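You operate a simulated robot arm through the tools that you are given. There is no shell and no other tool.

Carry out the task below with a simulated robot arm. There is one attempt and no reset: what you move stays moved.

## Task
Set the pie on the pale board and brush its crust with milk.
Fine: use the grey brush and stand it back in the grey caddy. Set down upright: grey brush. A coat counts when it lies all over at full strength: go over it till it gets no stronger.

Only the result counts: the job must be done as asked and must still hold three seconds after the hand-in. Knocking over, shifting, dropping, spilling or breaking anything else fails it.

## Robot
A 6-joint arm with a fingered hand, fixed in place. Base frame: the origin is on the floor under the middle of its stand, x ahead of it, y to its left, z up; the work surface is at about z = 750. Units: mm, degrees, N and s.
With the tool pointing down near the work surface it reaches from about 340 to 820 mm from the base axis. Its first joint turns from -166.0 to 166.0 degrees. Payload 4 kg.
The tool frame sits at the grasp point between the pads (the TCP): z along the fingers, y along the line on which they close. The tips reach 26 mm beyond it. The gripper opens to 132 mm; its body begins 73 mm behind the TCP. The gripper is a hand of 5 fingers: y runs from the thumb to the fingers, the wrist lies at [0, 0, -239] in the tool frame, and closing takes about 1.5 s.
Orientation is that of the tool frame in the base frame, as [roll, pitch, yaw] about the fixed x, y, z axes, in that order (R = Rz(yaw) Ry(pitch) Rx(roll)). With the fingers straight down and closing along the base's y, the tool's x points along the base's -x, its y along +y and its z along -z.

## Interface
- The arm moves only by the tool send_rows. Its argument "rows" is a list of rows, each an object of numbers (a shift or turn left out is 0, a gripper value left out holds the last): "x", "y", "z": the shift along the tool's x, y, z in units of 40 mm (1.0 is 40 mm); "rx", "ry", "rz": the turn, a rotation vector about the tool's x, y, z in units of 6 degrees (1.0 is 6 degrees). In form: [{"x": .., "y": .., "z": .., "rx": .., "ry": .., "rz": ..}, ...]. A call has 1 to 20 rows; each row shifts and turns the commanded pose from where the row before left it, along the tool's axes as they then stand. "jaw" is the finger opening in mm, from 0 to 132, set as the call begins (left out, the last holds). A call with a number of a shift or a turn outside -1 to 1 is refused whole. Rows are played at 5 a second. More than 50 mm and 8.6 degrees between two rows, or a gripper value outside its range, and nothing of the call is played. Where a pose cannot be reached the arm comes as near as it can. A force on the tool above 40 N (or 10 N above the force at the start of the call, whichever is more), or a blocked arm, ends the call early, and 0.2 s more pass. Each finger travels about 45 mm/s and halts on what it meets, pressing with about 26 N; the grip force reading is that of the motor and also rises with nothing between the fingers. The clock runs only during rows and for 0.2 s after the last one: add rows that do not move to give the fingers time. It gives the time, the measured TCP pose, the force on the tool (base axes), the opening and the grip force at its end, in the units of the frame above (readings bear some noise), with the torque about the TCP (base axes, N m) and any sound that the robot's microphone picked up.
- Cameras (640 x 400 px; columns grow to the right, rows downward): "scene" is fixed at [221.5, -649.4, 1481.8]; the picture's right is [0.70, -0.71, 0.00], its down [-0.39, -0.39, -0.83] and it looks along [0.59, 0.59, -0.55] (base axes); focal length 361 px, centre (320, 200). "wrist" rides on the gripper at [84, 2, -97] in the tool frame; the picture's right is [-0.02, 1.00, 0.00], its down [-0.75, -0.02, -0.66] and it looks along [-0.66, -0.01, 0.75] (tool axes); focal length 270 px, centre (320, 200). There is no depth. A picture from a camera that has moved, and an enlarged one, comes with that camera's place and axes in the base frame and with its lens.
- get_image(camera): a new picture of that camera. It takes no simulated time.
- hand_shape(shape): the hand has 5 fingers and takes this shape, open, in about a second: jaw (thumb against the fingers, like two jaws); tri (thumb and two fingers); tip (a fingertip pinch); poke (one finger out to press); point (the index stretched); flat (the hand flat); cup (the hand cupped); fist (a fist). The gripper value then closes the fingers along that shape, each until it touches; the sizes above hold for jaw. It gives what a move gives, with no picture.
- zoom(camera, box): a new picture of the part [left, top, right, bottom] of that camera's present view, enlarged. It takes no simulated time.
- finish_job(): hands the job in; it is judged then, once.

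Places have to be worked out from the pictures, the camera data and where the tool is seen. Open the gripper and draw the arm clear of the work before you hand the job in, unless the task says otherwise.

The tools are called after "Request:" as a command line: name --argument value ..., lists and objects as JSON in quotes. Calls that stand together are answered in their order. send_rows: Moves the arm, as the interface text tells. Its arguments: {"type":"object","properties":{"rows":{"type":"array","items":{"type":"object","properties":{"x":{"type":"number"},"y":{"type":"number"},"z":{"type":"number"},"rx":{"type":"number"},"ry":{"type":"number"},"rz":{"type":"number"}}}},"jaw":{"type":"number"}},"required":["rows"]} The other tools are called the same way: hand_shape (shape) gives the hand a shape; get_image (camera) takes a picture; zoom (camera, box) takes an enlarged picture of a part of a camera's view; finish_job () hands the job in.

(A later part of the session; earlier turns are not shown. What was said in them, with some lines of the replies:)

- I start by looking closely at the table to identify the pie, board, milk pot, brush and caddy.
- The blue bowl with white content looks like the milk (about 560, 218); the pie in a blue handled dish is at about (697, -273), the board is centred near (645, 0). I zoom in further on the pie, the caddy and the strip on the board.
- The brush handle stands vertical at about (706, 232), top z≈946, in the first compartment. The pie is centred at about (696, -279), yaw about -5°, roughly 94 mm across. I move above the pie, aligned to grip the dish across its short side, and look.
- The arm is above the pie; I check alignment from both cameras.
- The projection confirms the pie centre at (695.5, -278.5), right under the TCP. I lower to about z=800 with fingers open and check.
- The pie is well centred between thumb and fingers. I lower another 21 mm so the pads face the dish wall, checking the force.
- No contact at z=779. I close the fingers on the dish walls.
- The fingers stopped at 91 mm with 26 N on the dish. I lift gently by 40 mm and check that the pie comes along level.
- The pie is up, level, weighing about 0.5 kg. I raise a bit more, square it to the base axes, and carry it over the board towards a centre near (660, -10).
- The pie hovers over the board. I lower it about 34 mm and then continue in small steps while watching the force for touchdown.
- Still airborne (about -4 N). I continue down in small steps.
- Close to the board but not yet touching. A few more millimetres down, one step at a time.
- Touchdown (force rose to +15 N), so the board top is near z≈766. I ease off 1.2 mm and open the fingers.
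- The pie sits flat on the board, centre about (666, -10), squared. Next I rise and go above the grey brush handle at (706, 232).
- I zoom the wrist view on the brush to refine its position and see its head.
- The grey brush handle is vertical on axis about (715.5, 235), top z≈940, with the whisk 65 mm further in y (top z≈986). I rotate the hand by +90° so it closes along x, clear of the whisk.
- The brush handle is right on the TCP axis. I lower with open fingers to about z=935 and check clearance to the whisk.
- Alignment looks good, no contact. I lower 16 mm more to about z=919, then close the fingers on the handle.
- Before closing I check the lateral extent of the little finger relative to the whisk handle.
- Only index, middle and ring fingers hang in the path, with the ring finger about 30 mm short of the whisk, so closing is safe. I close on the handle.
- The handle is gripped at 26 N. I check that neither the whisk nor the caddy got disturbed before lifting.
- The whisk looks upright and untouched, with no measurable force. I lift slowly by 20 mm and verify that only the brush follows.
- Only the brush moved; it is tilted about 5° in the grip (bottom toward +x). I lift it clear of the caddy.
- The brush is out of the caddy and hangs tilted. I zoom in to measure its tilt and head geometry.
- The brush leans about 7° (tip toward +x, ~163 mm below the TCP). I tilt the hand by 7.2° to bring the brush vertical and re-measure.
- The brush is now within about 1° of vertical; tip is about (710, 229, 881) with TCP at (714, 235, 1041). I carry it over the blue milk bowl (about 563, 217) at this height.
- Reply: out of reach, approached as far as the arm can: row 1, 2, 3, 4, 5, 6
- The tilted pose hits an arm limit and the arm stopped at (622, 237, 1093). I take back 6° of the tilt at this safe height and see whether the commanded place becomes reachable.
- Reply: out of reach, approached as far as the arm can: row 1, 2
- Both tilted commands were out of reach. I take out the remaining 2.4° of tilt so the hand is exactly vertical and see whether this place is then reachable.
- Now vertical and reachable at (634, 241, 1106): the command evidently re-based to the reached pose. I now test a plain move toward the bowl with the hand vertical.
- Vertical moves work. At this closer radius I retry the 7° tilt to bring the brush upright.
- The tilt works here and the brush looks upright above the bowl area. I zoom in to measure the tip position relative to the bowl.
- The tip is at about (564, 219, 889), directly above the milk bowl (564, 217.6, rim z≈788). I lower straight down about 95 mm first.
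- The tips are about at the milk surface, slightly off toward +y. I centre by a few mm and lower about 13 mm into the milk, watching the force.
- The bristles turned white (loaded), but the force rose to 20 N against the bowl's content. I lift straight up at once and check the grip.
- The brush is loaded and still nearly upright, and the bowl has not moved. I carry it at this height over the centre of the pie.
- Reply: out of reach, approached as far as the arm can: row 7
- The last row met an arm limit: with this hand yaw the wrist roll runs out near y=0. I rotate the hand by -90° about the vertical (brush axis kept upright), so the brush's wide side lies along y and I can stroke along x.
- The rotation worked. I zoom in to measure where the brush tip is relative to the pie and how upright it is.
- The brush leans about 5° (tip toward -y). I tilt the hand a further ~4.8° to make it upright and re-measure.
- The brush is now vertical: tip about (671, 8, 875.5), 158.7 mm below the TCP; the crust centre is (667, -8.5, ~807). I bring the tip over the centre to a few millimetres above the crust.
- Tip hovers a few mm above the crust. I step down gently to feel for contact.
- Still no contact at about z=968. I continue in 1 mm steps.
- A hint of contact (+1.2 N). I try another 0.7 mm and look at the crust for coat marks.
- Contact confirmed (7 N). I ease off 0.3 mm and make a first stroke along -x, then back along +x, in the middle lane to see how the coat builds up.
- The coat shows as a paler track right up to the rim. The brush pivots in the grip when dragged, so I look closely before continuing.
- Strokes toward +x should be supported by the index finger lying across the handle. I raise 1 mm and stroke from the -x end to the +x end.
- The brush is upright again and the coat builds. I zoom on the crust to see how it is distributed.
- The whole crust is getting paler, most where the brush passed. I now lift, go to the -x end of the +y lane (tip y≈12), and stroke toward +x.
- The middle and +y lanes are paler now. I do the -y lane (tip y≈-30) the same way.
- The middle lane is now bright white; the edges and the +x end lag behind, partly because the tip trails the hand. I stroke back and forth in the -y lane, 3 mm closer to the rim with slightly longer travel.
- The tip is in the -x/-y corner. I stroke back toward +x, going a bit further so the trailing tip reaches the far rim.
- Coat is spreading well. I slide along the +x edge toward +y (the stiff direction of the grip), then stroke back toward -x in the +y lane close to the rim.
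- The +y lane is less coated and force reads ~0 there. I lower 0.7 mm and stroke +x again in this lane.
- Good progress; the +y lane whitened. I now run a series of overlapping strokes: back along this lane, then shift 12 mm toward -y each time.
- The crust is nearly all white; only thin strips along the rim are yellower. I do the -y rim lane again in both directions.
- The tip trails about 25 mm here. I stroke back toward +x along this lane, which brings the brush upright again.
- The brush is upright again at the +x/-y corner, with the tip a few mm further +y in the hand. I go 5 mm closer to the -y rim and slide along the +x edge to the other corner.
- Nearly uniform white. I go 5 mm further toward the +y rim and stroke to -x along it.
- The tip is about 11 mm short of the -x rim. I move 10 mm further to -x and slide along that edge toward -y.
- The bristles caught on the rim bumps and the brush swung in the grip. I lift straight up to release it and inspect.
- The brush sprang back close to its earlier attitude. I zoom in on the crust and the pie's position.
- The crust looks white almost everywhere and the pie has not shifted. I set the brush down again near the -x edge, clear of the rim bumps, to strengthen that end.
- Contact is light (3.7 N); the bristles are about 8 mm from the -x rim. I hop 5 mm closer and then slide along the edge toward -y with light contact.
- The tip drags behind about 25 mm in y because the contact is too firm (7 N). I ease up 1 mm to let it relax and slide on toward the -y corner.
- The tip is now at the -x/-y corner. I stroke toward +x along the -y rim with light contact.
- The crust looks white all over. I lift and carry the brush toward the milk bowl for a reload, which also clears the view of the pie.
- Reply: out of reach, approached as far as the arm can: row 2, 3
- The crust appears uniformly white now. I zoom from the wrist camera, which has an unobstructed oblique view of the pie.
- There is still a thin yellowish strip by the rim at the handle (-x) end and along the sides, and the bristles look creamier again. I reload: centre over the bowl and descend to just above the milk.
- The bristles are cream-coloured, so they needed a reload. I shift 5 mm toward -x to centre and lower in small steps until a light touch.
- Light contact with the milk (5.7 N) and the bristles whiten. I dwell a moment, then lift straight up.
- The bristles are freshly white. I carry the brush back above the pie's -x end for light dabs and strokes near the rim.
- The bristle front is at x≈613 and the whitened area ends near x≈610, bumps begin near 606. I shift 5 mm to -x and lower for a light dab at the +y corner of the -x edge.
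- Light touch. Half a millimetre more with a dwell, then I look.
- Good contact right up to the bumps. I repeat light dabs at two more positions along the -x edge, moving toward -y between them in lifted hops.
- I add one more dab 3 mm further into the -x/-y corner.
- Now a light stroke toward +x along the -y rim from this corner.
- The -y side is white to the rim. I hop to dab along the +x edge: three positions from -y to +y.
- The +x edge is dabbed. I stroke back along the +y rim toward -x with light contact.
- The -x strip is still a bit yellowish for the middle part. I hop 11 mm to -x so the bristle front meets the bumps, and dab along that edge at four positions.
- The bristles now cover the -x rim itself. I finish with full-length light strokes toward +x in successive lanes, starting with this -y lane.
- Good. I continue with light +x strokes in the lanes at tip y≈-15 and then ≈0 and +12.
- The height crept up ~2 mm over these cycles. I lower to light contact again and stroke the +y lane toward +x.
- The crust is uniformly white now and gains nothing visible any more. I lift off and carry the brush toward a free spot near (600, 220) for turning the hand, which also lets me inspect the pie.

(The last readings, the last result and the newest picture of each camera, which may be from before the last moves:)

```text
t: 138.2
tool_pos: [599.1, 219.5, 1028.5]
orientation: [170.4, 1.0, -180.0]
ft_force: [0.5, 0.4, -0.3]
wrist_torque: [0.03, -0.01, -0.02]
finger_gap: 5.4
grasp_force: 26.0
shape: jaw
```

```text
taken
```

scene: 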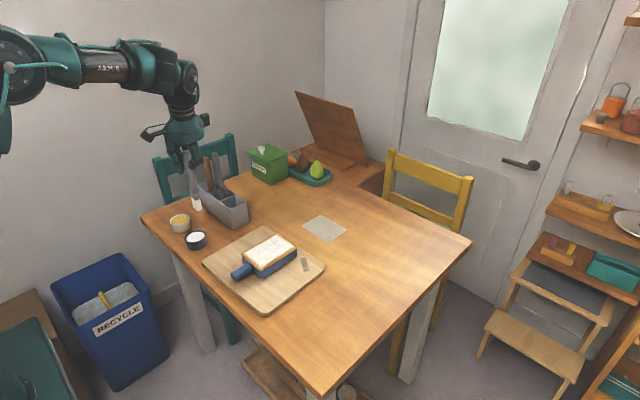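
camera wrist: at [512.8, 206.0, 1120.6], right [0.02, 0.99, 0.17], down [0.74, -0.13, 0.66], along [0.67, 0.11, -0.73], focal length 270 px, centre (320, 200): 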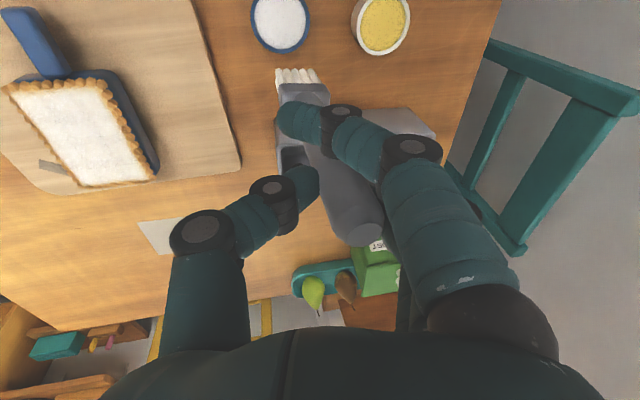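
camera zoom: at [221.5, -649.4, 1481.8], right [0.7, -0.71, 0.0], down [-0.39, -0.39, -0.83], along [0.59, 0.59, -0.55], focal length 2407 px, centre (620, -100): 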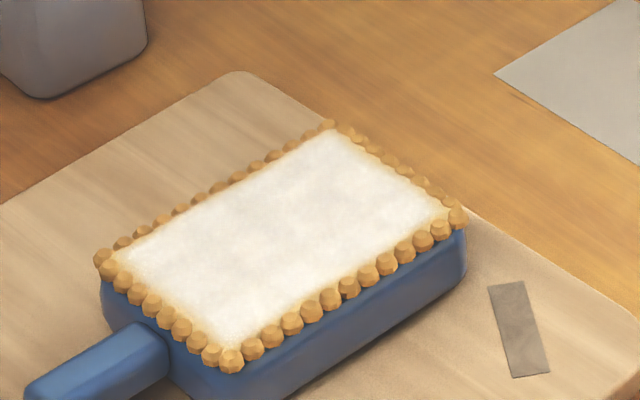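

Request:
zoom --camera "wrist" --box '[0, 60, 180, 200]'

Request:
zoom --camera "scene" --box '[250, 225, 300, 270]'

```text
2.86 times, centred on (90, 130) of wrist
camera zoom: at [512.8, 206.0, 1120.6], right [0.02, 0.99, 0.17], down [0.74, -0.13, 0.66], along [0.67, 0.11, -0.73], focal length 772 px, centre (977, 400)
```

zoom: 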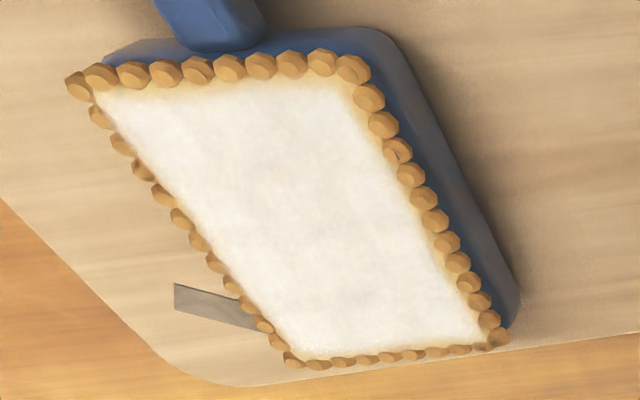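

```text
8.89 times, centred on (275, 248) of scene
camera zoom: at [221.5, -649.4, 1481.8], right [0.7, -0.71, 0.0], down [-0.39, -0.39, -0.83], along [0.59, 0.59, -0.55], focal length 3210 px, centre (720, -222)
```

zoom: 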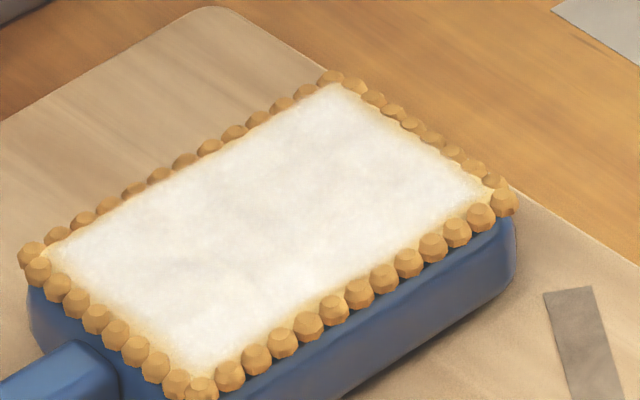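

The coat is even to the rim with only a constant soft margin, and further dabs no longer changed it. Now I turn the hand +90° about the vertical, back to the orientation used for picking the brush.

Request:
send_rows --rows '[{"rx": -0.0192, "ry": 0.1668, "rz": -0.9858}, {"rx": -0.0192, "ry": 0.1668, "rz": -0.9858}, {"rx": -0.0192, "ry": 0.1668, "rz": -0.9858}, {"rx": -0.0192, "ry": 0.1668, "rz": -0.9858}, {"rx": -0.0192, "ry": 0.1668, "rz": -0.9858}, {"rx": -0.0192, "ry": 0.1668, "rz": -0.9858}, {"rx": -0.0192, "ry": 0.1668, "rz": -0.9858}, {"rx": -0.0192, "ry": 0.1668, "rz": -0.9858}, {"rx": -0.0192, "ry": 0.1668, "rz": -0.9858}, {"rx": -0.0192, "ry": 0.1668, "rz": -0.9858}, {"rx": -0.0192, "ry": 0.1668, "rz": -0.9858}, {"rx": -0.0192, "ry": 0.1668, "rz": -0.9858}, {"rx": -0.0192, "ry": 0.1668, "rz": -0.9858}, {"rx": -0.0192, "ry": 0.1668, "rz": -0.9858}, {"rx": -0.0192, "ry": 0.1668, "rz": -0.9858}, {}]'

Request:
get_image --camera "wrist"

Request:
zoom --camera "scene" --box '[150, 110, 260, 240]'

```text
t: 141.6
tool_pos: [599.3, 219.9, 1028.7]
orientation: [170.4, 1.2, -90.0]
ft_force: [-0.8, -1.3, -1.4]
wrist_torque: [-0.03, -0.04, -0.03]
finger_gap: 5.3
grasp_force: 26.8
shape: jaw
```

```text
taken
camera wrist: at [614.3, 133.6, 1122.0], right [-0.99, 0.02, 0.17], down [0.13, 0.74, 0.66], along [-0.11, 0.67, -0.73], focal length 270 px, centre (320, 200)
```

wrist: 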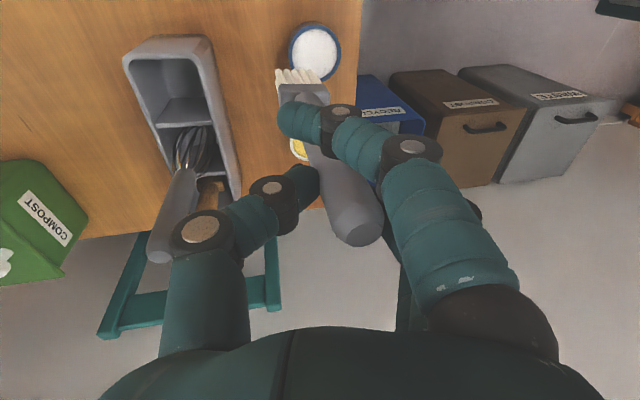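

```text
3.08 times, centred on (205, 175) of scene
camera zoom: at [221.5, -649.4, 1481.8], right [0.7, -0.71, 0.0], down [-0.39, -0.39, -0.83], along [0.59, 0.59, -0.55], focal length 1111 px, centre (674, 277)
```

zoom: 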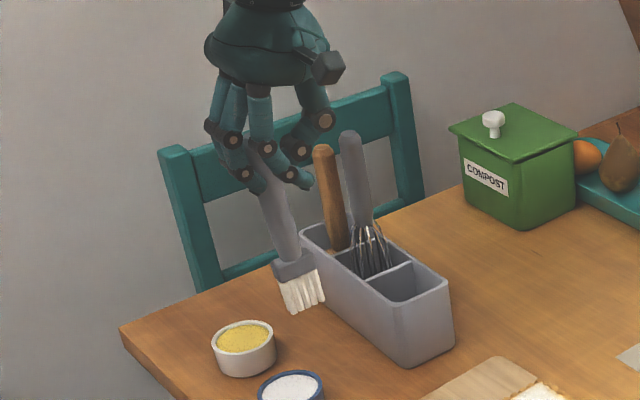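

The hand is back at the picking yaw. I measure the brush's verticality from both views.

Request:
zoom --camera "wrist" --box '[250, 50, 400, 260]'

Request:
zoom --camera "scene" --box '[165, 145, 225, 220]'

```text
1.90 times, centred on (325, 155) of wrist
camera zoom: at [614.3, 133.6, 1122.0], right [-0.99, 0.02, 0.17], down [0.13, 0.74, 0.66], along [-0.11, 0.67, -0.73], focal length 515 px, centre (310, 286)
```

zoom: 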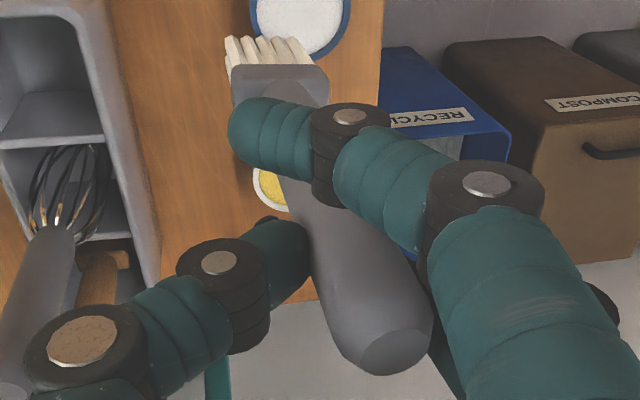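

```text
5.33 times, centred on (195, 182) of scene
camera zoom: at [221.5, -649.4, 1481.8], right [0.7, -0.71, 0.0], down [-0.39, -0.39, -0.83], along [0.59, 0.59, -0.55], focal length 1926 px, centre (987, 293)
```

zoom: 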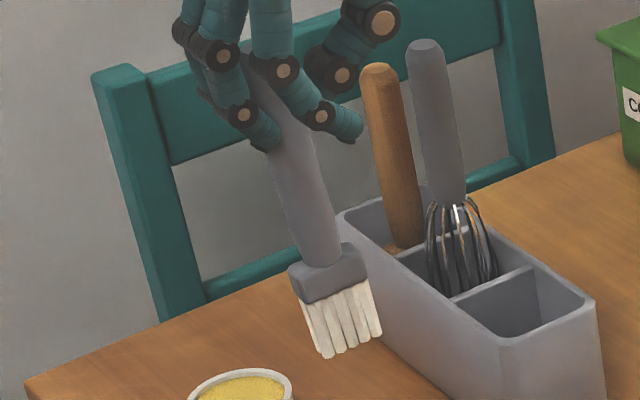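

The brush leans ~3° toward +x and ~1.5° toward -y; full correction at this yaw would put the wrist out of reach over the caddy. I apply the correction here, then will turn the hand the other way round (yaw +90°), where the wrist stays closer to the base.

Request:
send_rows --rows '[{"rx": -0.5}, {"ry": -0.25}, {}, {}]'

Request:
zoom --camera "wrist" --box '[250, 50, 400, 260]'

Request:
zoom --camera "scene" --box '[165, 145, 225, 220]'

```text
t: 142.6
tool_pos: [591.0, 195.8, 1026.8]
orientation: [167.4, 2.5, -90.3]
ft_force: [0.4, 0.0, -0.7]
wrist_torque: [0.0, 0.02, -0.04]
finger_gap: 5.4
grasp_force: 26.0
shape: jaw
out of reach, approached as far as the arm can: row 1
```

```text
1.90 times, centred on (325, 155) of wrist
camera zoom: at [610.6, 107.6, 1115.8], right [-0.98, 0.02, 0.22], down [0.16, 0.72, 0.67], along [-0.15, 0.69, -0.71], focal length 515 px, centre (310, 286)
```

zoom: 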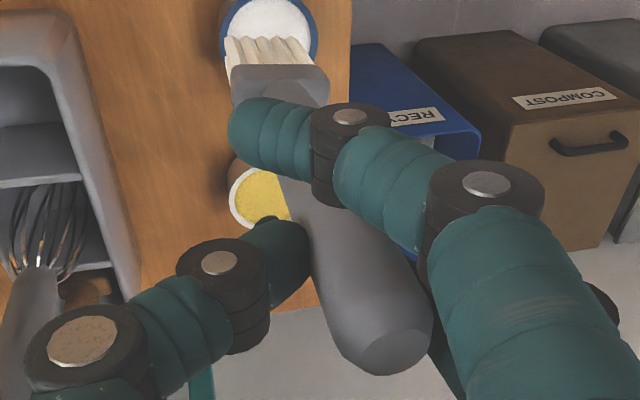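

```text
5.33 times, centred on (195, 182) of scene
camera zoom: at [221.5, -649.4, 1481.8], right [0.7, -0.71, 0.0], down [-0.39, -0.39, -0.83], along [0.59, 0.59, -0.55], focal length 1926 px, centre (987, 293)
```

zoom: 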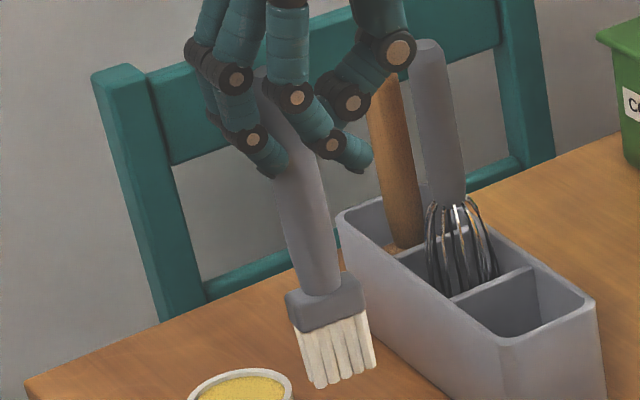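

That yaw is at a joint limit when tilted (the TCP got displaced but everything is clear). I now rotate about the vertical toward yaw +90° in two halves.

Request:
send_rows --rows '[{"rx": 0.0436, "ry": -0.2179, "rz": 0.975}, {"rx": 0.0436, "ry": -0.2179, "rz": 0.975}, {"rx": 0.0436, "ry": -0.2179, "rz": 0.975}, {"rx": 0.0436, "ry": -0.2179, "rz": 0.975}, {"rx": 0.0436, "ry": -0.2179, "rz": 0.975}, {"rx": 0.0436, "ry": -0.2179, "rz": 0.975}, {"rx": 0.0436, "ry": -0.2179, "rz": 0.975}, {"rx": 0.0436, "ry": -0.2179, "rz": 0.975}, {"rx": 0.0436, "ry": -0.2179, "rz": 0.975}, {"rx": 0.0436, "ry": -0.2179, "rz": 0.975}, {"rx": 0.0436, "ry": -0.2179, "rz": 0.975}, {"rx": 0.0436, "ry": -0.2179, "rz": 0.975}, {"rx": 0.0436, "ry": -0.2179, "rz": 0.975}, {"rx": 0.0436, "ry": -0.2179, "rz": 0.975}, {"rx": 0.0436, "ry": -0.2179, "rz": 0.975}, {}]'

Request:
send_rows --rows '[{"rx": 0.0436, "ry": -0.2179, "rz": 0.975}, {"rx": 0.0436, "ry": -0.2179, "rz": 0.975}, {"rx": 0.0436, "ry": -0.2179, "rz": 0.975}, {"rx": 0.0436, "ry": -0.2179, "rz": 0.975}, {"rx": 0.0436, "ry": -0.2179, "rz": 0.975}, {"rx": 0.0436, "ry": -0.2179, "rz": 0.975}, {"rx": 0.0436, "ry": -0.2179, "rz": 0.975}, {"rx": 0.0436, "ry": -0.2179, "rz": 0.975}, {"rx": 0.0436, "ry": -0.2179, "rz": 0.975}, {"rx": 0.0436, "ry": -0.2179, "rz": 0.975}, {"rx": 0.0436, "ry": -0.2179, "rz": 0.975}, {"rx": 0.0436, "ry": -0.2179, "rz": 0.975}, {"rx": 0.0436, "ry": -0.2179, "rz": 0.975}, {"rx": 0.0436, "ry": -0.2179, "rz": 0.975}, {"rx": 0.0436, "ry": -0.2179, "rz": 0.975}, {}]'

Request:
get_image --camera "wrist"

Request:
zoom --camera "scene" --box '[150, 100, 260, 230]'

```text
t: 146.0
tool_pos: [591.8, 196.7, 1025.9]
orientation: [167.2, 2.4, 179.5]
ft_force: [0.1, 0.0, -0.1]
wrist_torque: [-0.02, -0.01, -0.01]
finger_gap: 5.4
grasp_force: 26.0
shape: jaw
```

```text
t: 149.4
tool_pos: [591.0, 196.8, 1027.1]
orientation: [167.4, 2.3, 89.6]
ft_force: [0.4, 0.6, -0.2]
wrist_torque: [-0.02, -0.04, 0.06]
finger_gap: 5.5
grasp_force: 26.1
shape: jaw
```

```text
taken
camera wrist: at [573.4, 285.3, 1116.2], right [0.98, -0.02, 0.22], down [-0.17, -0.72, 0.67], along [0.15, -0.69, -0.71], focal length 270 px, centre (320, 200)
```

wrist: 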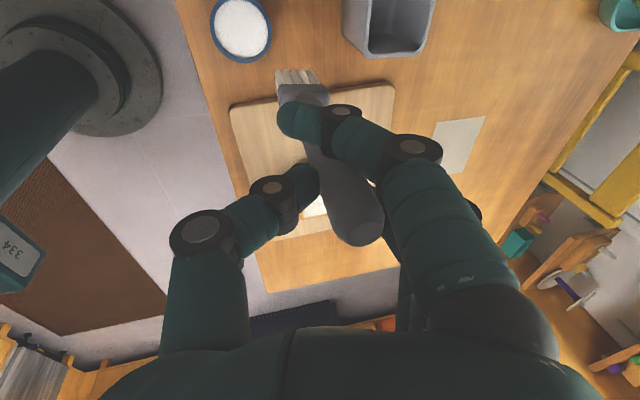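

```text
3.08 times, centred on (205, 165) of scene
camera zoom: at [221.5, -649.4, 1481.8], right [0.7, -0.71, 0.0], down [-0.39, -0.39, -0.83], along [0.59, 0.59, -0.55], focal length 1111 px, centre (674, 308)
```

zoom: 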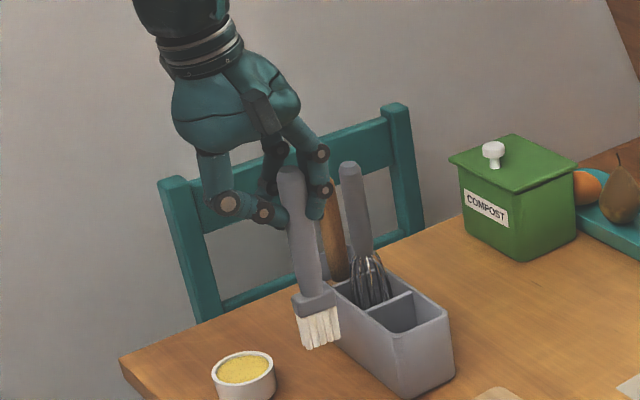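

The hand is turned to yaw +90° within reach. I measure the brush attitude again.

Request:
zoom --camera "wrist" --box '[250, 50, 400, 260]'

Request:
zoom --camera "scene" --box '[170, 140, 230, 220]'

```text
1.90 times, centred on (325, 155) of wrist
camera zoom: at [573.4, 285.3, 1116.2], right [0.98, -0.02, 0.22], down [-0.17, -0.72, 0.67], along [0.15, -0.69, -0.71], focal length 515 px, centre (310, 286)
```

zoom: 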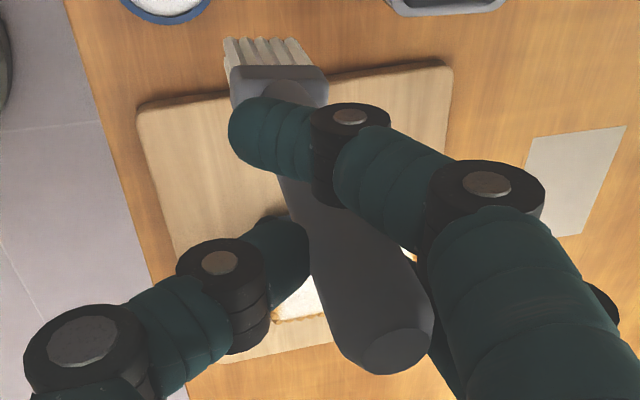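

```text
5.00 times, centred on (200, 180) of scene
camera zoom: at [221.5, -649.4, 1481.8], right [0.7, -0.71, 0.0], down [-0.39, -0.39, -0.83], along [0.59, 0.59, -0.55], focal length 1806 px, centre (920, 300)
```

zoom: 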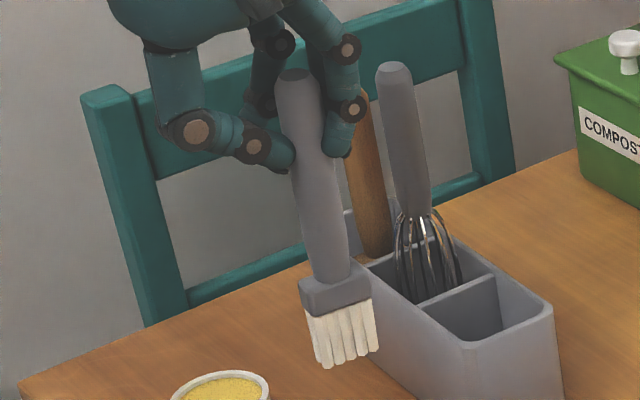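

The brush is vertical within about 1–2°, axis about 15.5 mm in +x from the TCP. I trim 1° and move it at this height over the first caddy compartment, aiming at (715, 228).

Request:
send_rows --rows '[{"rx": -0.17}, {"x": 0.195, "y": 0.6635, "z": 0.14}, {"x": 0.195, "y": 0.6635, "z": 0.14}, {"x": 0.195, "y": 0.6635, "z": 0.14}, {"x": 0.195, "y": 0.6635, "z": 0.14}, {}, {}]'

Request:
get_image --camera "wrist"

Request:
zoom --camera "scene" --box '[190, 110, 280, 225]'

```text
t: 151.0
tool_pos: [699.6, 225.4, 1029.0]
orientation: [166.4, 2.3, 89.7]
ft_force: [0.1, -0.2, -0.8]
wrist_torque: [0.01, 0.02, 0.02]
finger_gap: 5.3
grasp_force: 26.3
shape: jaw
```

```text
taken
camera wrist: at [680.1, 314.6, 1118.3], right [0.97, -0.02, 0.24], down [-0.18, -0.72, 0.67], along [0.16, -0.69, -0.71], focal length 270 px, centre (320, 200)
```

wrist: 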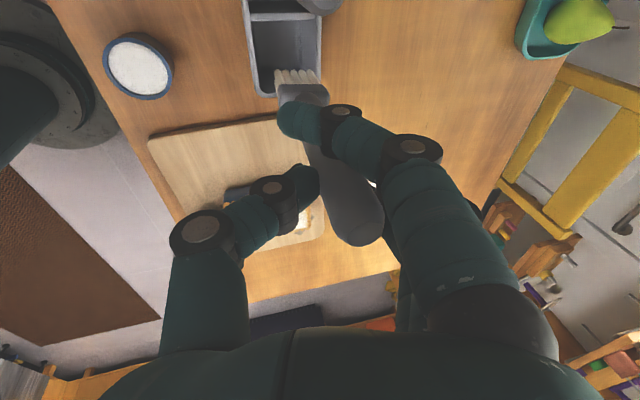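

```text
3.48 times, centred on (235, 168) of scene
camera zoom: at [221.5, -649.4, 1481.8], right [0.7, -0.71, 0.0], down [-0.39, -0.39, -0.83], along [0.59, 0.59, -0.55], focal length 1256 px, centre (616, 313)
```

zoom: 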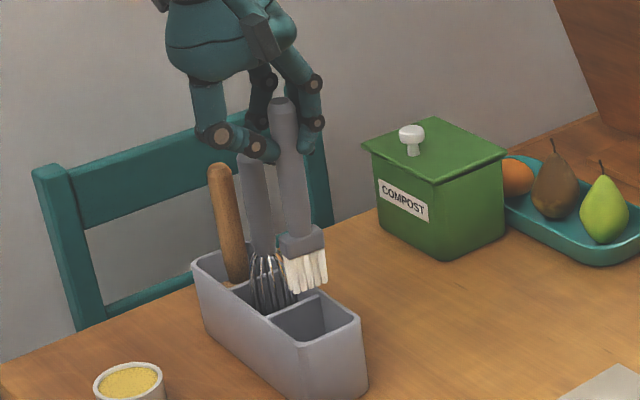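

Request:
zoom --camera "wrist" --box '[220, 0, 400, 130]'

Request:
zoom --camera "scene" --box '[210, 150, 260, 215]'

Request:
zoom --camera "wrist" --box '[250, 50, 400, 260]'

```text
3.08 times, centred on (310, 65) of wrist
camera zoom: at [680.1, 314.6, 1118.3], right [0.97, -0.02, 0.24], down [-0.18, -0.72, 0.67], along [0.16, -0.69, -0.71], focal length 832 px, centre (351, 615)
```

zoom: 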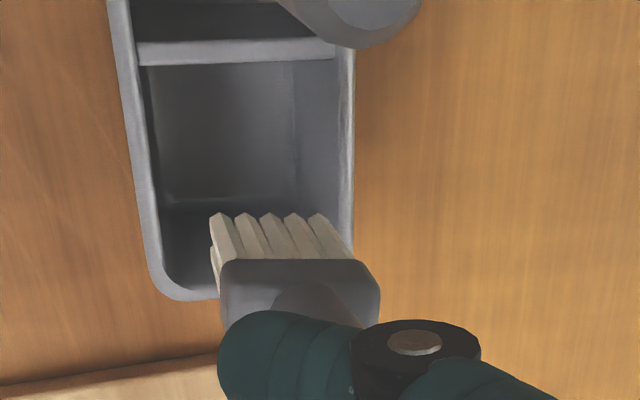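

```text
6.15 times, centred on (235, 182) of scene
camera zoom: at [221.5, -649.4, 1481.8], right [0.7, -0.71, 0.0], down [-0.39, -0.39, -0.83], along [0.59, 0.59, -0.55], focal length 2222 px, centre (843, 308)
```

zoom: 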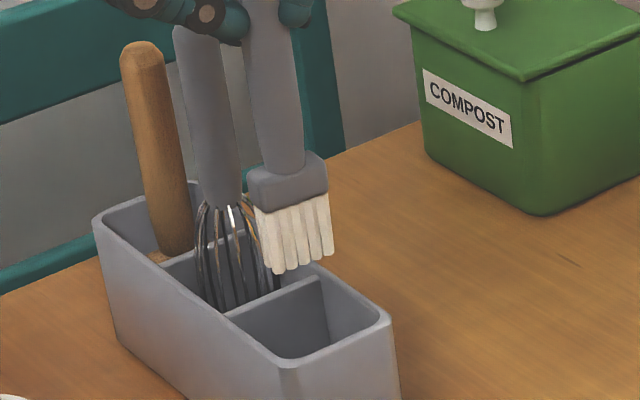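

```text
1.90 times, centred on (325, 155) of wrist
camera zoom: at [680.1, 314.6, 1118.3], right [0.97, -0.02, 0.24], down [-0.18, -0.72, 0.67], along [0.16, -0.69, -0.71], focal length 515 px, centre (310, 286)
```

zoom: 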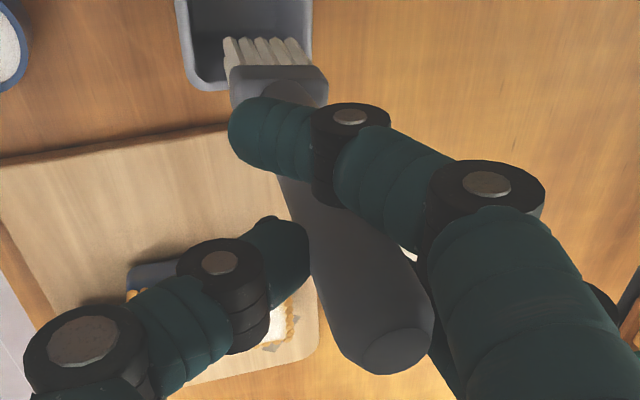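

The tip is at (714.5, 228), centred in the first compartment (interior x 688–744, y 208–265), brush vertical. I lower 60 mm and check clearances to the whisk.

Request:
send_rows --rows '[{"x": 0.02, "y": -0.1175, "z": 0.4855}, {"x": 0.02, "y": -0.1175, "z": 0.4855}, {"x": 0.02, "y": -0.1175, "z": 0.4855}, {}]'

Request:
zoom --camera "wrist" --box '[200, 0, 420, 160]'

Request:
zoom --camera "scene" --box '[205, 120, 265, 215]'

```text
t: 152.0
tool_pos: [700.7, 227.2, 968.2]
orientation: [166.4, 2.3, 89.6]
ft_force: [-0.3, -0.5, -0.7]
wrist_torque: [0.03, 0.0, 0.05]
finger_gap: 5.4
grasp_force: 26.1
shape: jaw
```

```text
2.50 times, centred on (310, 80) of wrist
camera zoom: at [680.0, 315.4, 1058.1], right [0.97, -0.02, 0.24], down [-0.18, -0.72, 0.67], along [0.16, -0.69, -0.71], focal length 676 px, centre (345, 500)
```

zoom: 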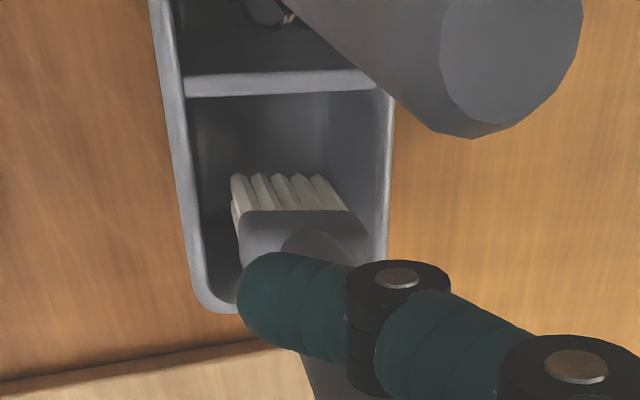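

```text
4.21 times, centred on (235, 168) of scene
camera zoom: at [221.5, -649.4, 1481.8], right [0.7, -0.71, 0.0], down [-0.39, -0.39, -0.83], along [0.59, 0.59, -0.55], focal length 1520 px, centre (678, 337)
```

zoom: 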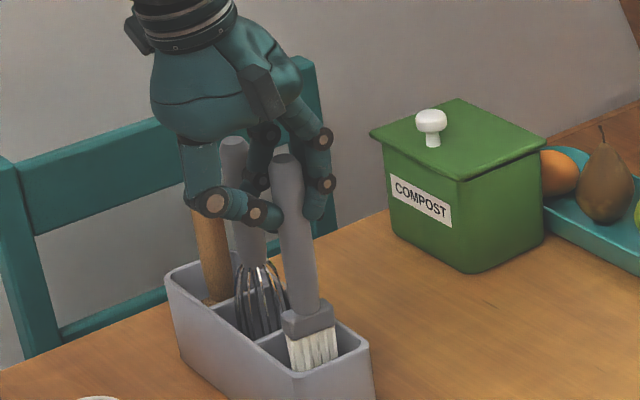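

The brush enters the compartment cleanly, and the whisk stays clear of the hand. I lower another 32 mm, then feel for the floor in small steps.

Request:
send_rows --rows '[{"x": 0.012, "y": -0.07, "z": 0.29}, {"x": 0.012, "y": -0.07, "z": 0.29}, {"x": 0.008, "y": -0.047, "z": 0.194}, {}]'

Request:
zoom --camera "wrist" --box '[200, 0, 420, 160]'

Request:
zoom --camera "scene" --box '[205, 120, 265, 215]'

```text
t: 153.0
tool_pos: [700.5, 227.2, 938.1]
orientation: [166.4, 2.4, 89.5]
ft_force: [0.4, 0.5, -1.6]
wrist_torque: [0.01, 0.0, -0.01]
finger_gap: 5.4
grasp_force: 26.3
shape: jaw
```

```text
2.50 times, centred on (310, 80) of wrist
camera zoom: at [680.1, 315.7, 1026.1], right [0.97, -0.02, 0.24], down [-0.18, -0.72, 0.67], along [0.16, -0.69, -0.71], focal length 676 px, centre (345, 500)
```

zoom: 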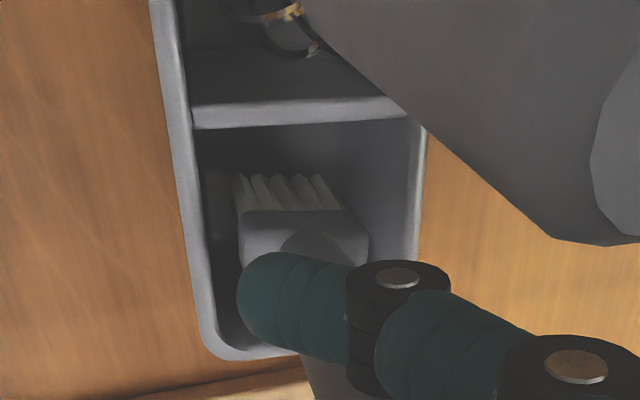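

```text
4.21 times, centred on (235, 168) of scene
camera zoom: at [221.5, -649.4, 1481.8], right [0.7, -0.71, 0.0], down [-0.39, -0.39, -0.83], along [0.59, 0.59, -0.55], focal length 1520 px, centre (678, 337)
```

zoom: 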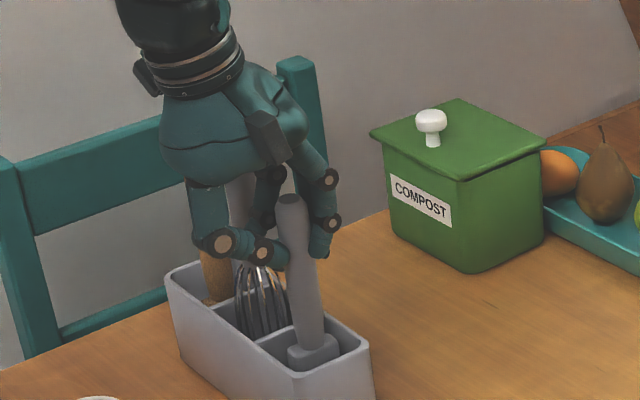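

Still free. I go down 10 mm more and then in 2 mm steps until the bristles touch the floor.

Request:
send_rows --rows '[{"x": 0.005, "y": -0.0294, "z": 0.1214}, {"x": 0.005, "y": -0.0294, "z": 0.1214}, {}]'

Request:
send_rows --rows '[{"x": 0.002, "y": -0.0118, "z": 0.0486}, {"x": 0.002, "y": -0.0118, "z": 0.0486}, {}]'

```text
t: 153.8
tool_pos: [700.0, 226.7, 925.7]
orientation: [166.4, 2.2, 89.6]
ft_force: [-0.6, 0.6, -0.6]
wrist_torque: [0.0, 0.02, 0.01]
finger_gap: 5.4
grasp_force: 26.2
shape: jaw
```

```text
t: 154.6
tool_pos: [700.5, 226.8, 922.7]
orientation: [166.4, 2.2, 89.6]
ft_force: [0.0, 0.4, -0.9]
wrist_torque: [-0.01, 0.01, 0.01]
finger_gap: 5.5
grasp_force: 26.0
shape: jaw
```

No contact yet at z≈922. I continue with 1–2 mm steps.

Request:
send_rows --rows '[{"x": 0.001, "y": -0.0059, "z": 0.0243}, {"x": 0.001, "y": -0.0059, "z": 0.0243}, {}]'

Request:
zoom --camera "scene" --box '[205, 130, 265, 215]'

Request:
get_image --camera "wrist"

```text
t: 155.4
tool_pos: [700.0, 227.1, 920.4]
orientation: [166.4, 2.3, 89.6]
ft_force: [0.1, 0.2, -0.1]
wrist_torque: [0.05, 0.0, 0.01]
finger_gap: 5.8
grasp_force: 25.9
shape: jaw
```

```text
4.71 times, centred on (235, 172) of scene
camera zoom: at [221.5, -649.4, 1481.8], right [0.7, -0.71, 0.0], down [-0.39, -0.39, -0.83], along [0.59, 0.59, -0.55], focal length 1699 px, centre (720, 329)
```

zoom: 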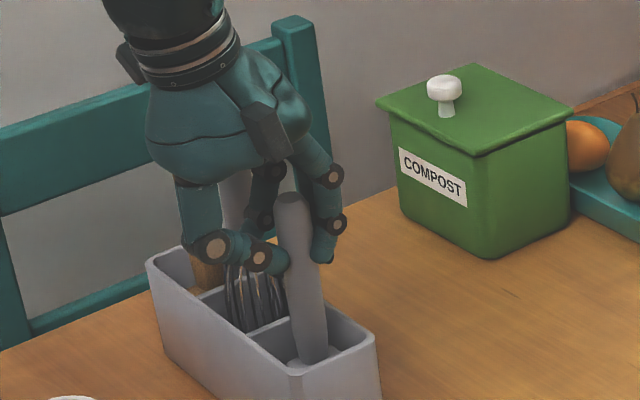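

```text
taken
camera wrist: at [680.0, 315.5, 1009.7], right [0.97, -0.02, 0.24], down [-0.18, -0.72, 0.67], along [0.16, -0.69, -0.71], focal length 270 px, centre (320, 200)
```

wrist: 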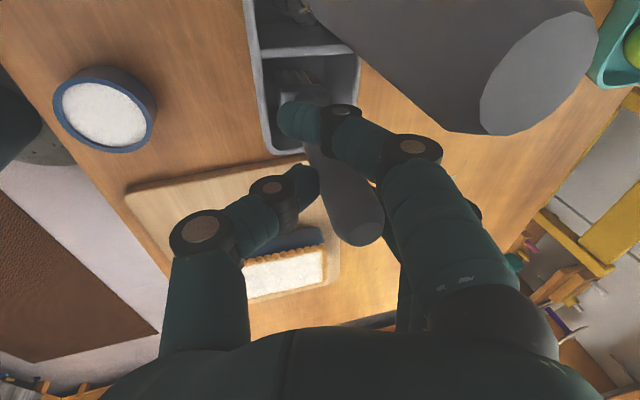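

The cap is still ~7 mm above its original standing height, so the floor is some mm lower. I continue in 1 mm steps.

Request:
send_rows --rows '[{"x": 0.001, "y": -0.0059, "z": 0.0243}, {"x": 0.001, "y": -0.0059, "z": 0.0243}, {}]'

Request:
send_rows --rows '[{"x": 0.001, "y": -0.0059, "z": 0.0243}, {"x": 0.001, "y": -0.0059, "z": 0.0243}, {}]'

```text
t: 156.2
tool_pos: [700.1, 227.0, 917.7]
orientation: [166.5, 2.3, 89.6]
ft_force: [-0.1, 0.5, 0.1]
wrist_torque: [0.02, 0.0, -0.04]
finger_gap: 5.5
grasp_force: 25.9
shape: jaw
```

```text
t: 157.0
tool_pos: [700.3, 226.7, 917.8]
orientation: [166.4, 2.3, 89.6]
ft_force: [-0.2, -1.0, 0.6]
wrist_torque: [-0.02, 0.06, 0.01]
finger_gap: 5.6
grasp_force: 26.0
shape: jaw
```

Request:
send_rows --rows '[{"x": 0.001, "y": -0.0059, "z": 0.0243}, {}, {}]'

Request:
send_rows --rows '[{"x": 0.001, "y": -0.0059, "z": 0.0243}, {}, {}]'

```text
t: 157.8
tool_pos: [699.7, 228.4, 917.1]
orientation: [166.2, 2.3, 89.6]
ft_force: [0.1, -0.6, 7.0]
wrist_torque: [0.01, -0.09, -0.01]
finger_gap: 5.5
grasp_force: 25.3
shape: jaw
```

```text
t: 158.6
tool_pos: [700.5, 225.3, 915.6]
orientation: [166.3, 2.2, 89.5]
ft_force: [-1.1, 1.1, 16.4]
wrist_torque: [-0.01, -0.23, 0.04]
finger_gap: 5.8
grasp_force: 25.6
shape: jaw
```

Floor contact (16 N). I back off 1.3 mm and check both views before opening.

Request:
send_rows --rows '[{"x": -0.0013, "y": 0.0077, "z": -0.0316}, {}, {}]'

Request:
zoom --camera "scene" --box '[210, 140, 260, 210]'

Request:
zoom --camera "wrist" --box '[230, 40, 420, 260]'

```text
t: 159.4
tool_pos: [699.7, 227.6, 916.6]
orientation: [166.5, 2.5, 89.6]
ft_force: [0.5, 0.2, 7.6]
wrist_torque: [0.0, -0.14, 0.01]
finger_gap: 5.9
grasp_force: 26.0
shape: jaw
```

```text
5.71 times, centred on (235, 175) of scene
camera zoom: at [221.5, -649.4, 1481.8], right [0.7, -0.71, 0.0], down [-0.39, -0.39, -0.83], along [0.59, 0.59, -0.55], focal length 2063 px, centre (806, 343)
```

zoom: 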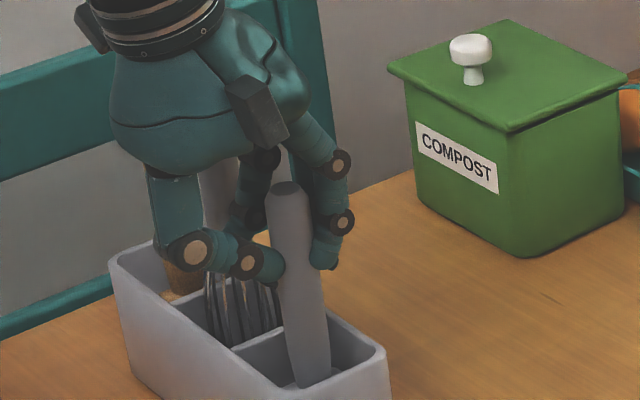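

```text
1.82 times, centred on (325, 150) of wrist
camera zoom: at [680.1, 315.5, 1005.0], right [0.97, -0.02, 0.24], down [-0.18, -0.72, 0.67], along [0.16, -0.69, -0.71], focal length 491 px, centre (311, 291)
```

zoom: 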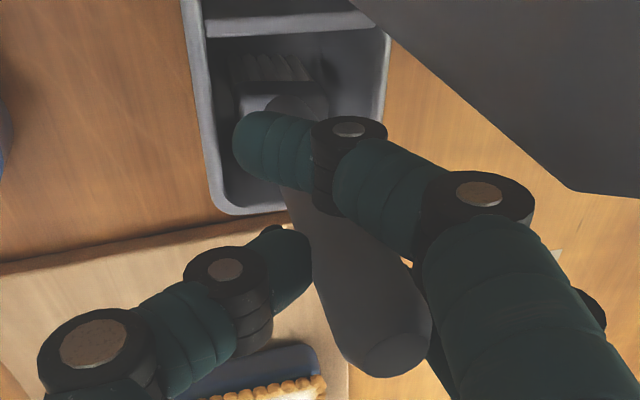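

The brush stands on the compartment floor, as vertical as at the start. I relieve another 0.6 mm and open the hand fully in place.

Request:
send_rows --rows '[{"x": -0.0006, "y": 0.0036, "z": -0.0146}, {}, {}]'

Request:
send_rows --rows '[{}, {}, {}, {}, {}, {}, {}, {}, {}]' --jaw 132

Request:
zoom --camera "scene" --box '[210, 140, 260, 210]'

Request:
get_image --camera "wrist"

```text
t: 160.2
tool_pos: [699.8, 226.1, 916.0]
orientation: [166.4, 2.4, 89.6]
ft_force: [0.9, -0.2, 2.6]
wrist_torque: [-0.01, -0.05, 0.03]
finger_gap: 5.8
grasp_force: 25.6
shape: jaw
```

```text
t: 162.2
tool_pos: [700.1, 227.4, 916.6]
orientation: [166.3, 2.3, 89.7]
ft_force: [-0.6, -0.3, 0.0]
wrist_torque: [0.0, -0.04, 0.0]
finger_gap: 131.8
grasp_force: 0.0
shape: jaw
```

```text
5.71 times, centred on (235, 175) of scene
camera zoom: at [221.5, -649.4, 1481.8], right [0.7, -0.71, 0.0], down [-0.39, -0.39, -0.83], along [0.59, 0.59, -0.55], focal length 2063 px, centre (806, 343)
```

zoom: 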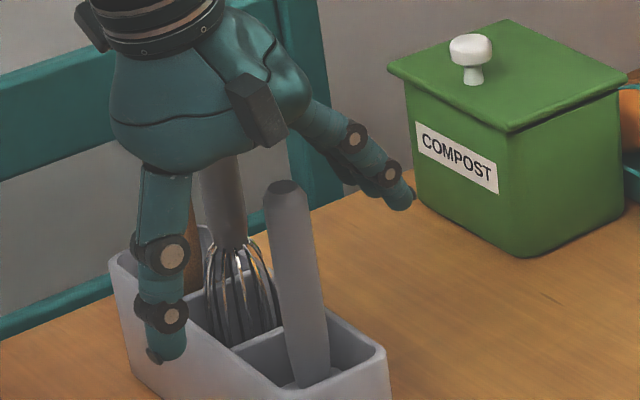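

```text
taken
camera wrist: at [680.4, 315.6, 1005.7], right [0.97, -0.02, 0.24], down [-0.18, -0.72, 0.67], along [0.16, -0.69, -0.71], focal length 270 px, centre (320, 200)
```

wrist: 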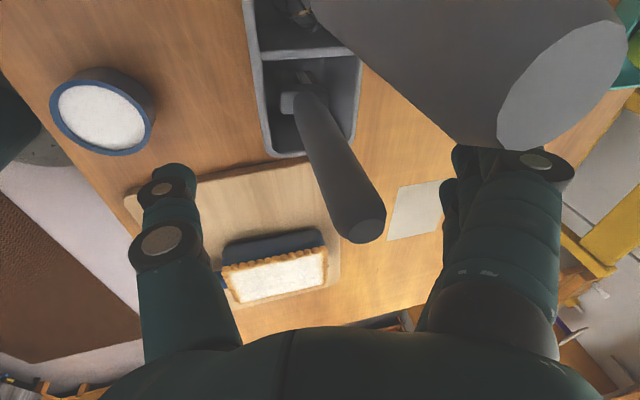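

The hand is open and the brush stands upright on its own. I retreat straight up, slowly at first.

Request:
send_rows --rows '[{"x": -0.005, "y": 0.0294, "z": -0.1214}, {"x": -0.01, "y": 0.0588, "z": -0.2428}, {"x": -0.015, "y": 0.088, "z": -0.364}, {"x": -0.02, "y": 0.1175, "z": -0.4855}, {"x": -0.03, "y": 0.176, "z": -0.728}, {"x": -0.03, "y": 0.176, "z": -0.728}, {}]'

Request:
zoom --camera "scene" --box '[190, 120, 270, 220]'

Request:
get_image --camera "wrist"

```text
t: 163.8
tool_pos: [701.6, 226.6, 1026.6]
orientation: [166.4, 2.3, 89.6]
ft_force: [-1.0, 0.5, -0.1]
wrist_torque: [0.03, -0.02, 0.0]
finger_gap: 131.9
grasp_force: 0.1
shape: jaw
```

```text
4.00 times, centred on (230, 170) of scene
camera zoom: at [221.5, -649.4, 1481.8], right [0.7, -0.71, 0.0], down [-0.39, -0.39, -0.83], along [0.59, 0.59, -0.55], focal length 1444 px, centre (680, 320)
```

zoom: 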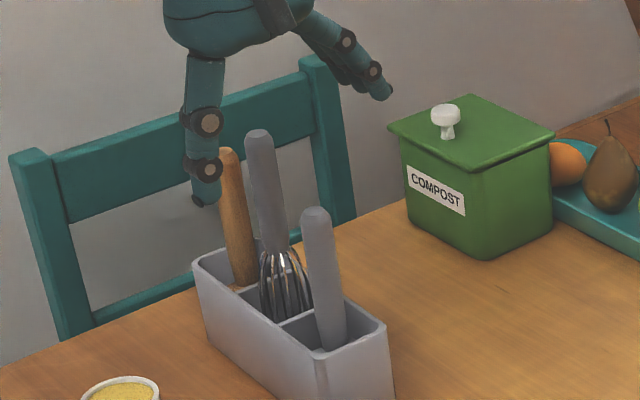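

```text
taken
camera wrist: at [680.5, 314.9, 1115.4], right [0.97, -0.02, 0.24], down [-0.18, -0.72, 0.67], along [0.16, -0.69, -0.71], focal length 270 px, centre (320, 200)
```

wrist: 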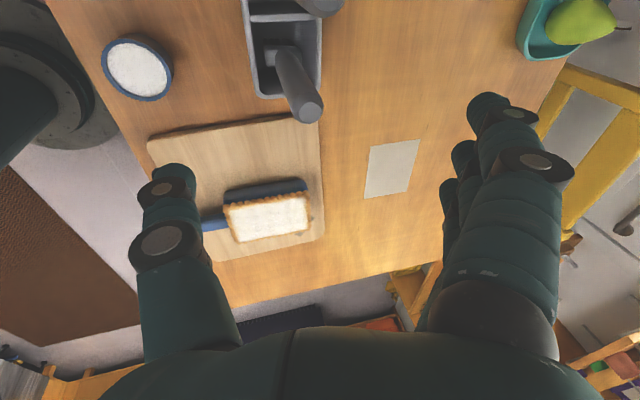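

The brush stands upright in its compartment, the other tools are unmoved. I draw the arm back and up, clear of the work.

Request:
send_rows --rows '[{"x": -0.02, "y": 0.1175, "z": -0.4855}, {"x": -0.02, "y": 0.1175, "z": -0.4855}, {"x": -0.371, "y": -0.544, "z": -0.484}, {"x": -0.371, "y": -0.544, "z": -0.484}, {"x": -0.371, "y": -0.544, "z": -0.484}, {"x": -0.371, "y": -0.544, "z": -0.484}, {"x": -0.371, "y": -0.544, "z": -0.484}, {"x": -0.371, "y": -0.544, "z": -0.484}, {}]'

Request:
get_image --camera "scene"

Request:
zoom --camera "scene" --box '[245, 215, 305, 275]'

Request:
get_image --camera "wrist"

```text
t: 165.8
tool_pos: [545.9, 143.1, 1152.1]
orientation: [166.4, 2.4, 89.6]
ft_force: [-0.2, -0.8, -0.3]
wrist_torque: [-0.02, 0.02, -0.01]
finger_gap: 131.7
grasp_force: 0.0
shape: jaw
```

```text
taken
```

scene: 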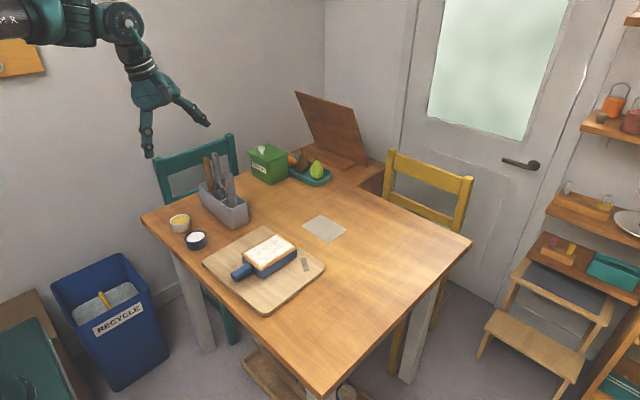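

```text
6.67 times, centred on (275, 245) of scene
camera zoom: at [221.5, -649.4, 1481.8], right [0.7, -0.71, 0.0], down [-0.39, -0.39, -0.83], along [0.59, 0.59, -0.55], focal length 2407 px, centre (620, -100)
```

zoom: 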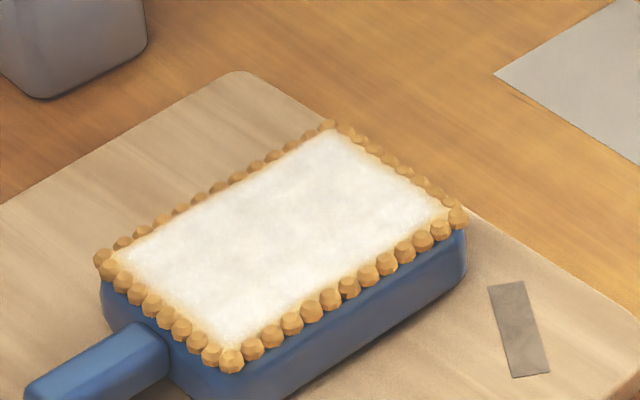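

```text
taken
camera wrist: at [525.0, 231.4, 1241.2], right [0.97, -0.02, 0.24], down [-0.18, -0.72, 0.67], along [0.16, -0.69, -0.71], focal length 270 px, centre (320, 200)
```

wrist: 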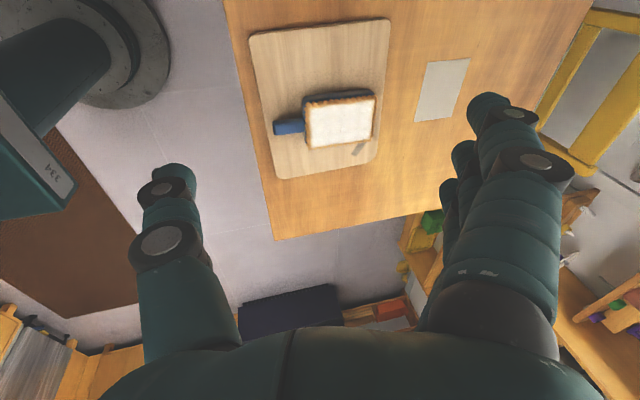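

Final check: I zoom on the crust from the wrist camera and on the caddy and bowls from the scene camera, to compare with the starting pictures.

Request:
zoom --camera "wrist" --box '[270, 80, 400, 170]'

Request:
zoom --camera "scene" --box '[140, 130, 300, 260]'

Request:
zoom --camera "scene" --box '[190, 140, 260, 210]'

```text
4.44 times, centred on (335, 125) of wrist
camera zoom: at [525.0, 231.4, 1241.2], right [0.97, -0.02, 0.24], down [-0.18, -0.72, 0.67], along [0.16, -0.69, -0.71], focal length 1201 px, centre (253, 533)
```

zoom: 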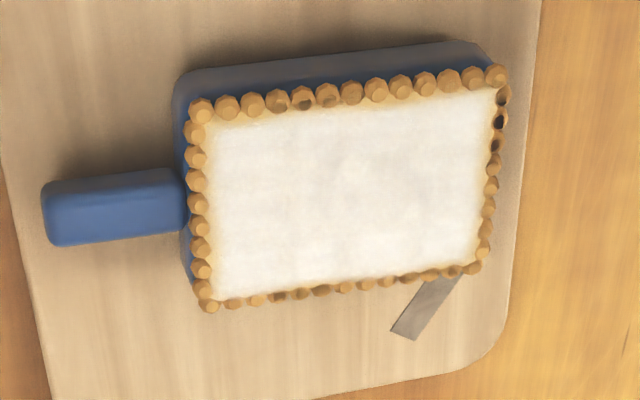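

```text
3.08 times, centred on (220, 195) of scene
camera zoom: at [221.5, -649.4, 1481.8], right [0.7, -0.71, 0.0], down [-0.39, -0.39, -0.83], along [0.59, 0.59, -0.55], focal length 1111 px, centre (628, 215)
```

zoom: 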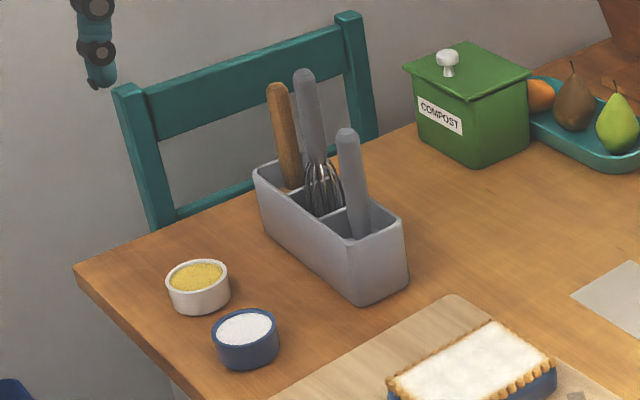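

```text
5.71 times, centred on (225, 175) of scene
camera zoom: at [221.5, -649.4, 1481.8], right [0.7, -0.71, 0.0], down [-0.39, -0.39, -0.83], along [0.59, 0.59, -0.55], focal length 2063 px, centre (863, 343)
```

zoom: 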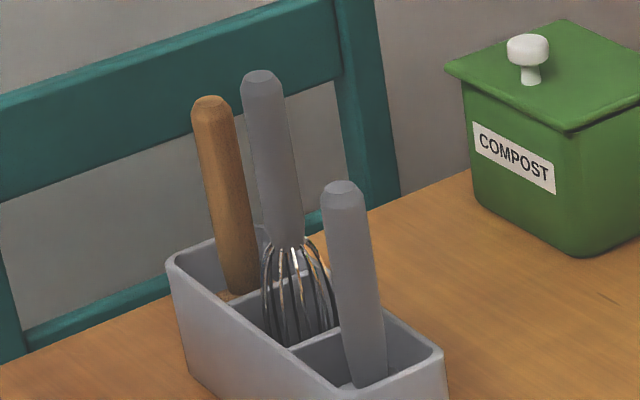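

Everything matches the start: the bowls, whisk, wooden brush and caddy are unmoved. The grey brush stands upright in the grey caddy, and the pie sits on the pale board with an even, full coat. The hand is open and clear, so I hand the job in.

Request:
finish_job

```text
The job is handed in.
```

I set the pie on the pale board, brushed its crust with milk using the grey brush, and stood the brush upright back in the grey caddy. The job is handed in, and I don't have the verdict.

- **Coat:** the last pictures show the crust evenly white. A soft margin of a few millimetres remains along the rim. It stopped changing after extra dabs with a freshly loaded brush, so I took the coat as full there too.
- **Milk:** I used the white liquid in the blue bowl. Nothing on the table was labelled, so that was a judgement by colour. I dipped the brush twice.
- **Surroundings:** in the pictures the bowls, whisk, wooden brush and caddy are where they started. The hand was open and the arm drawn clear before hand-in.
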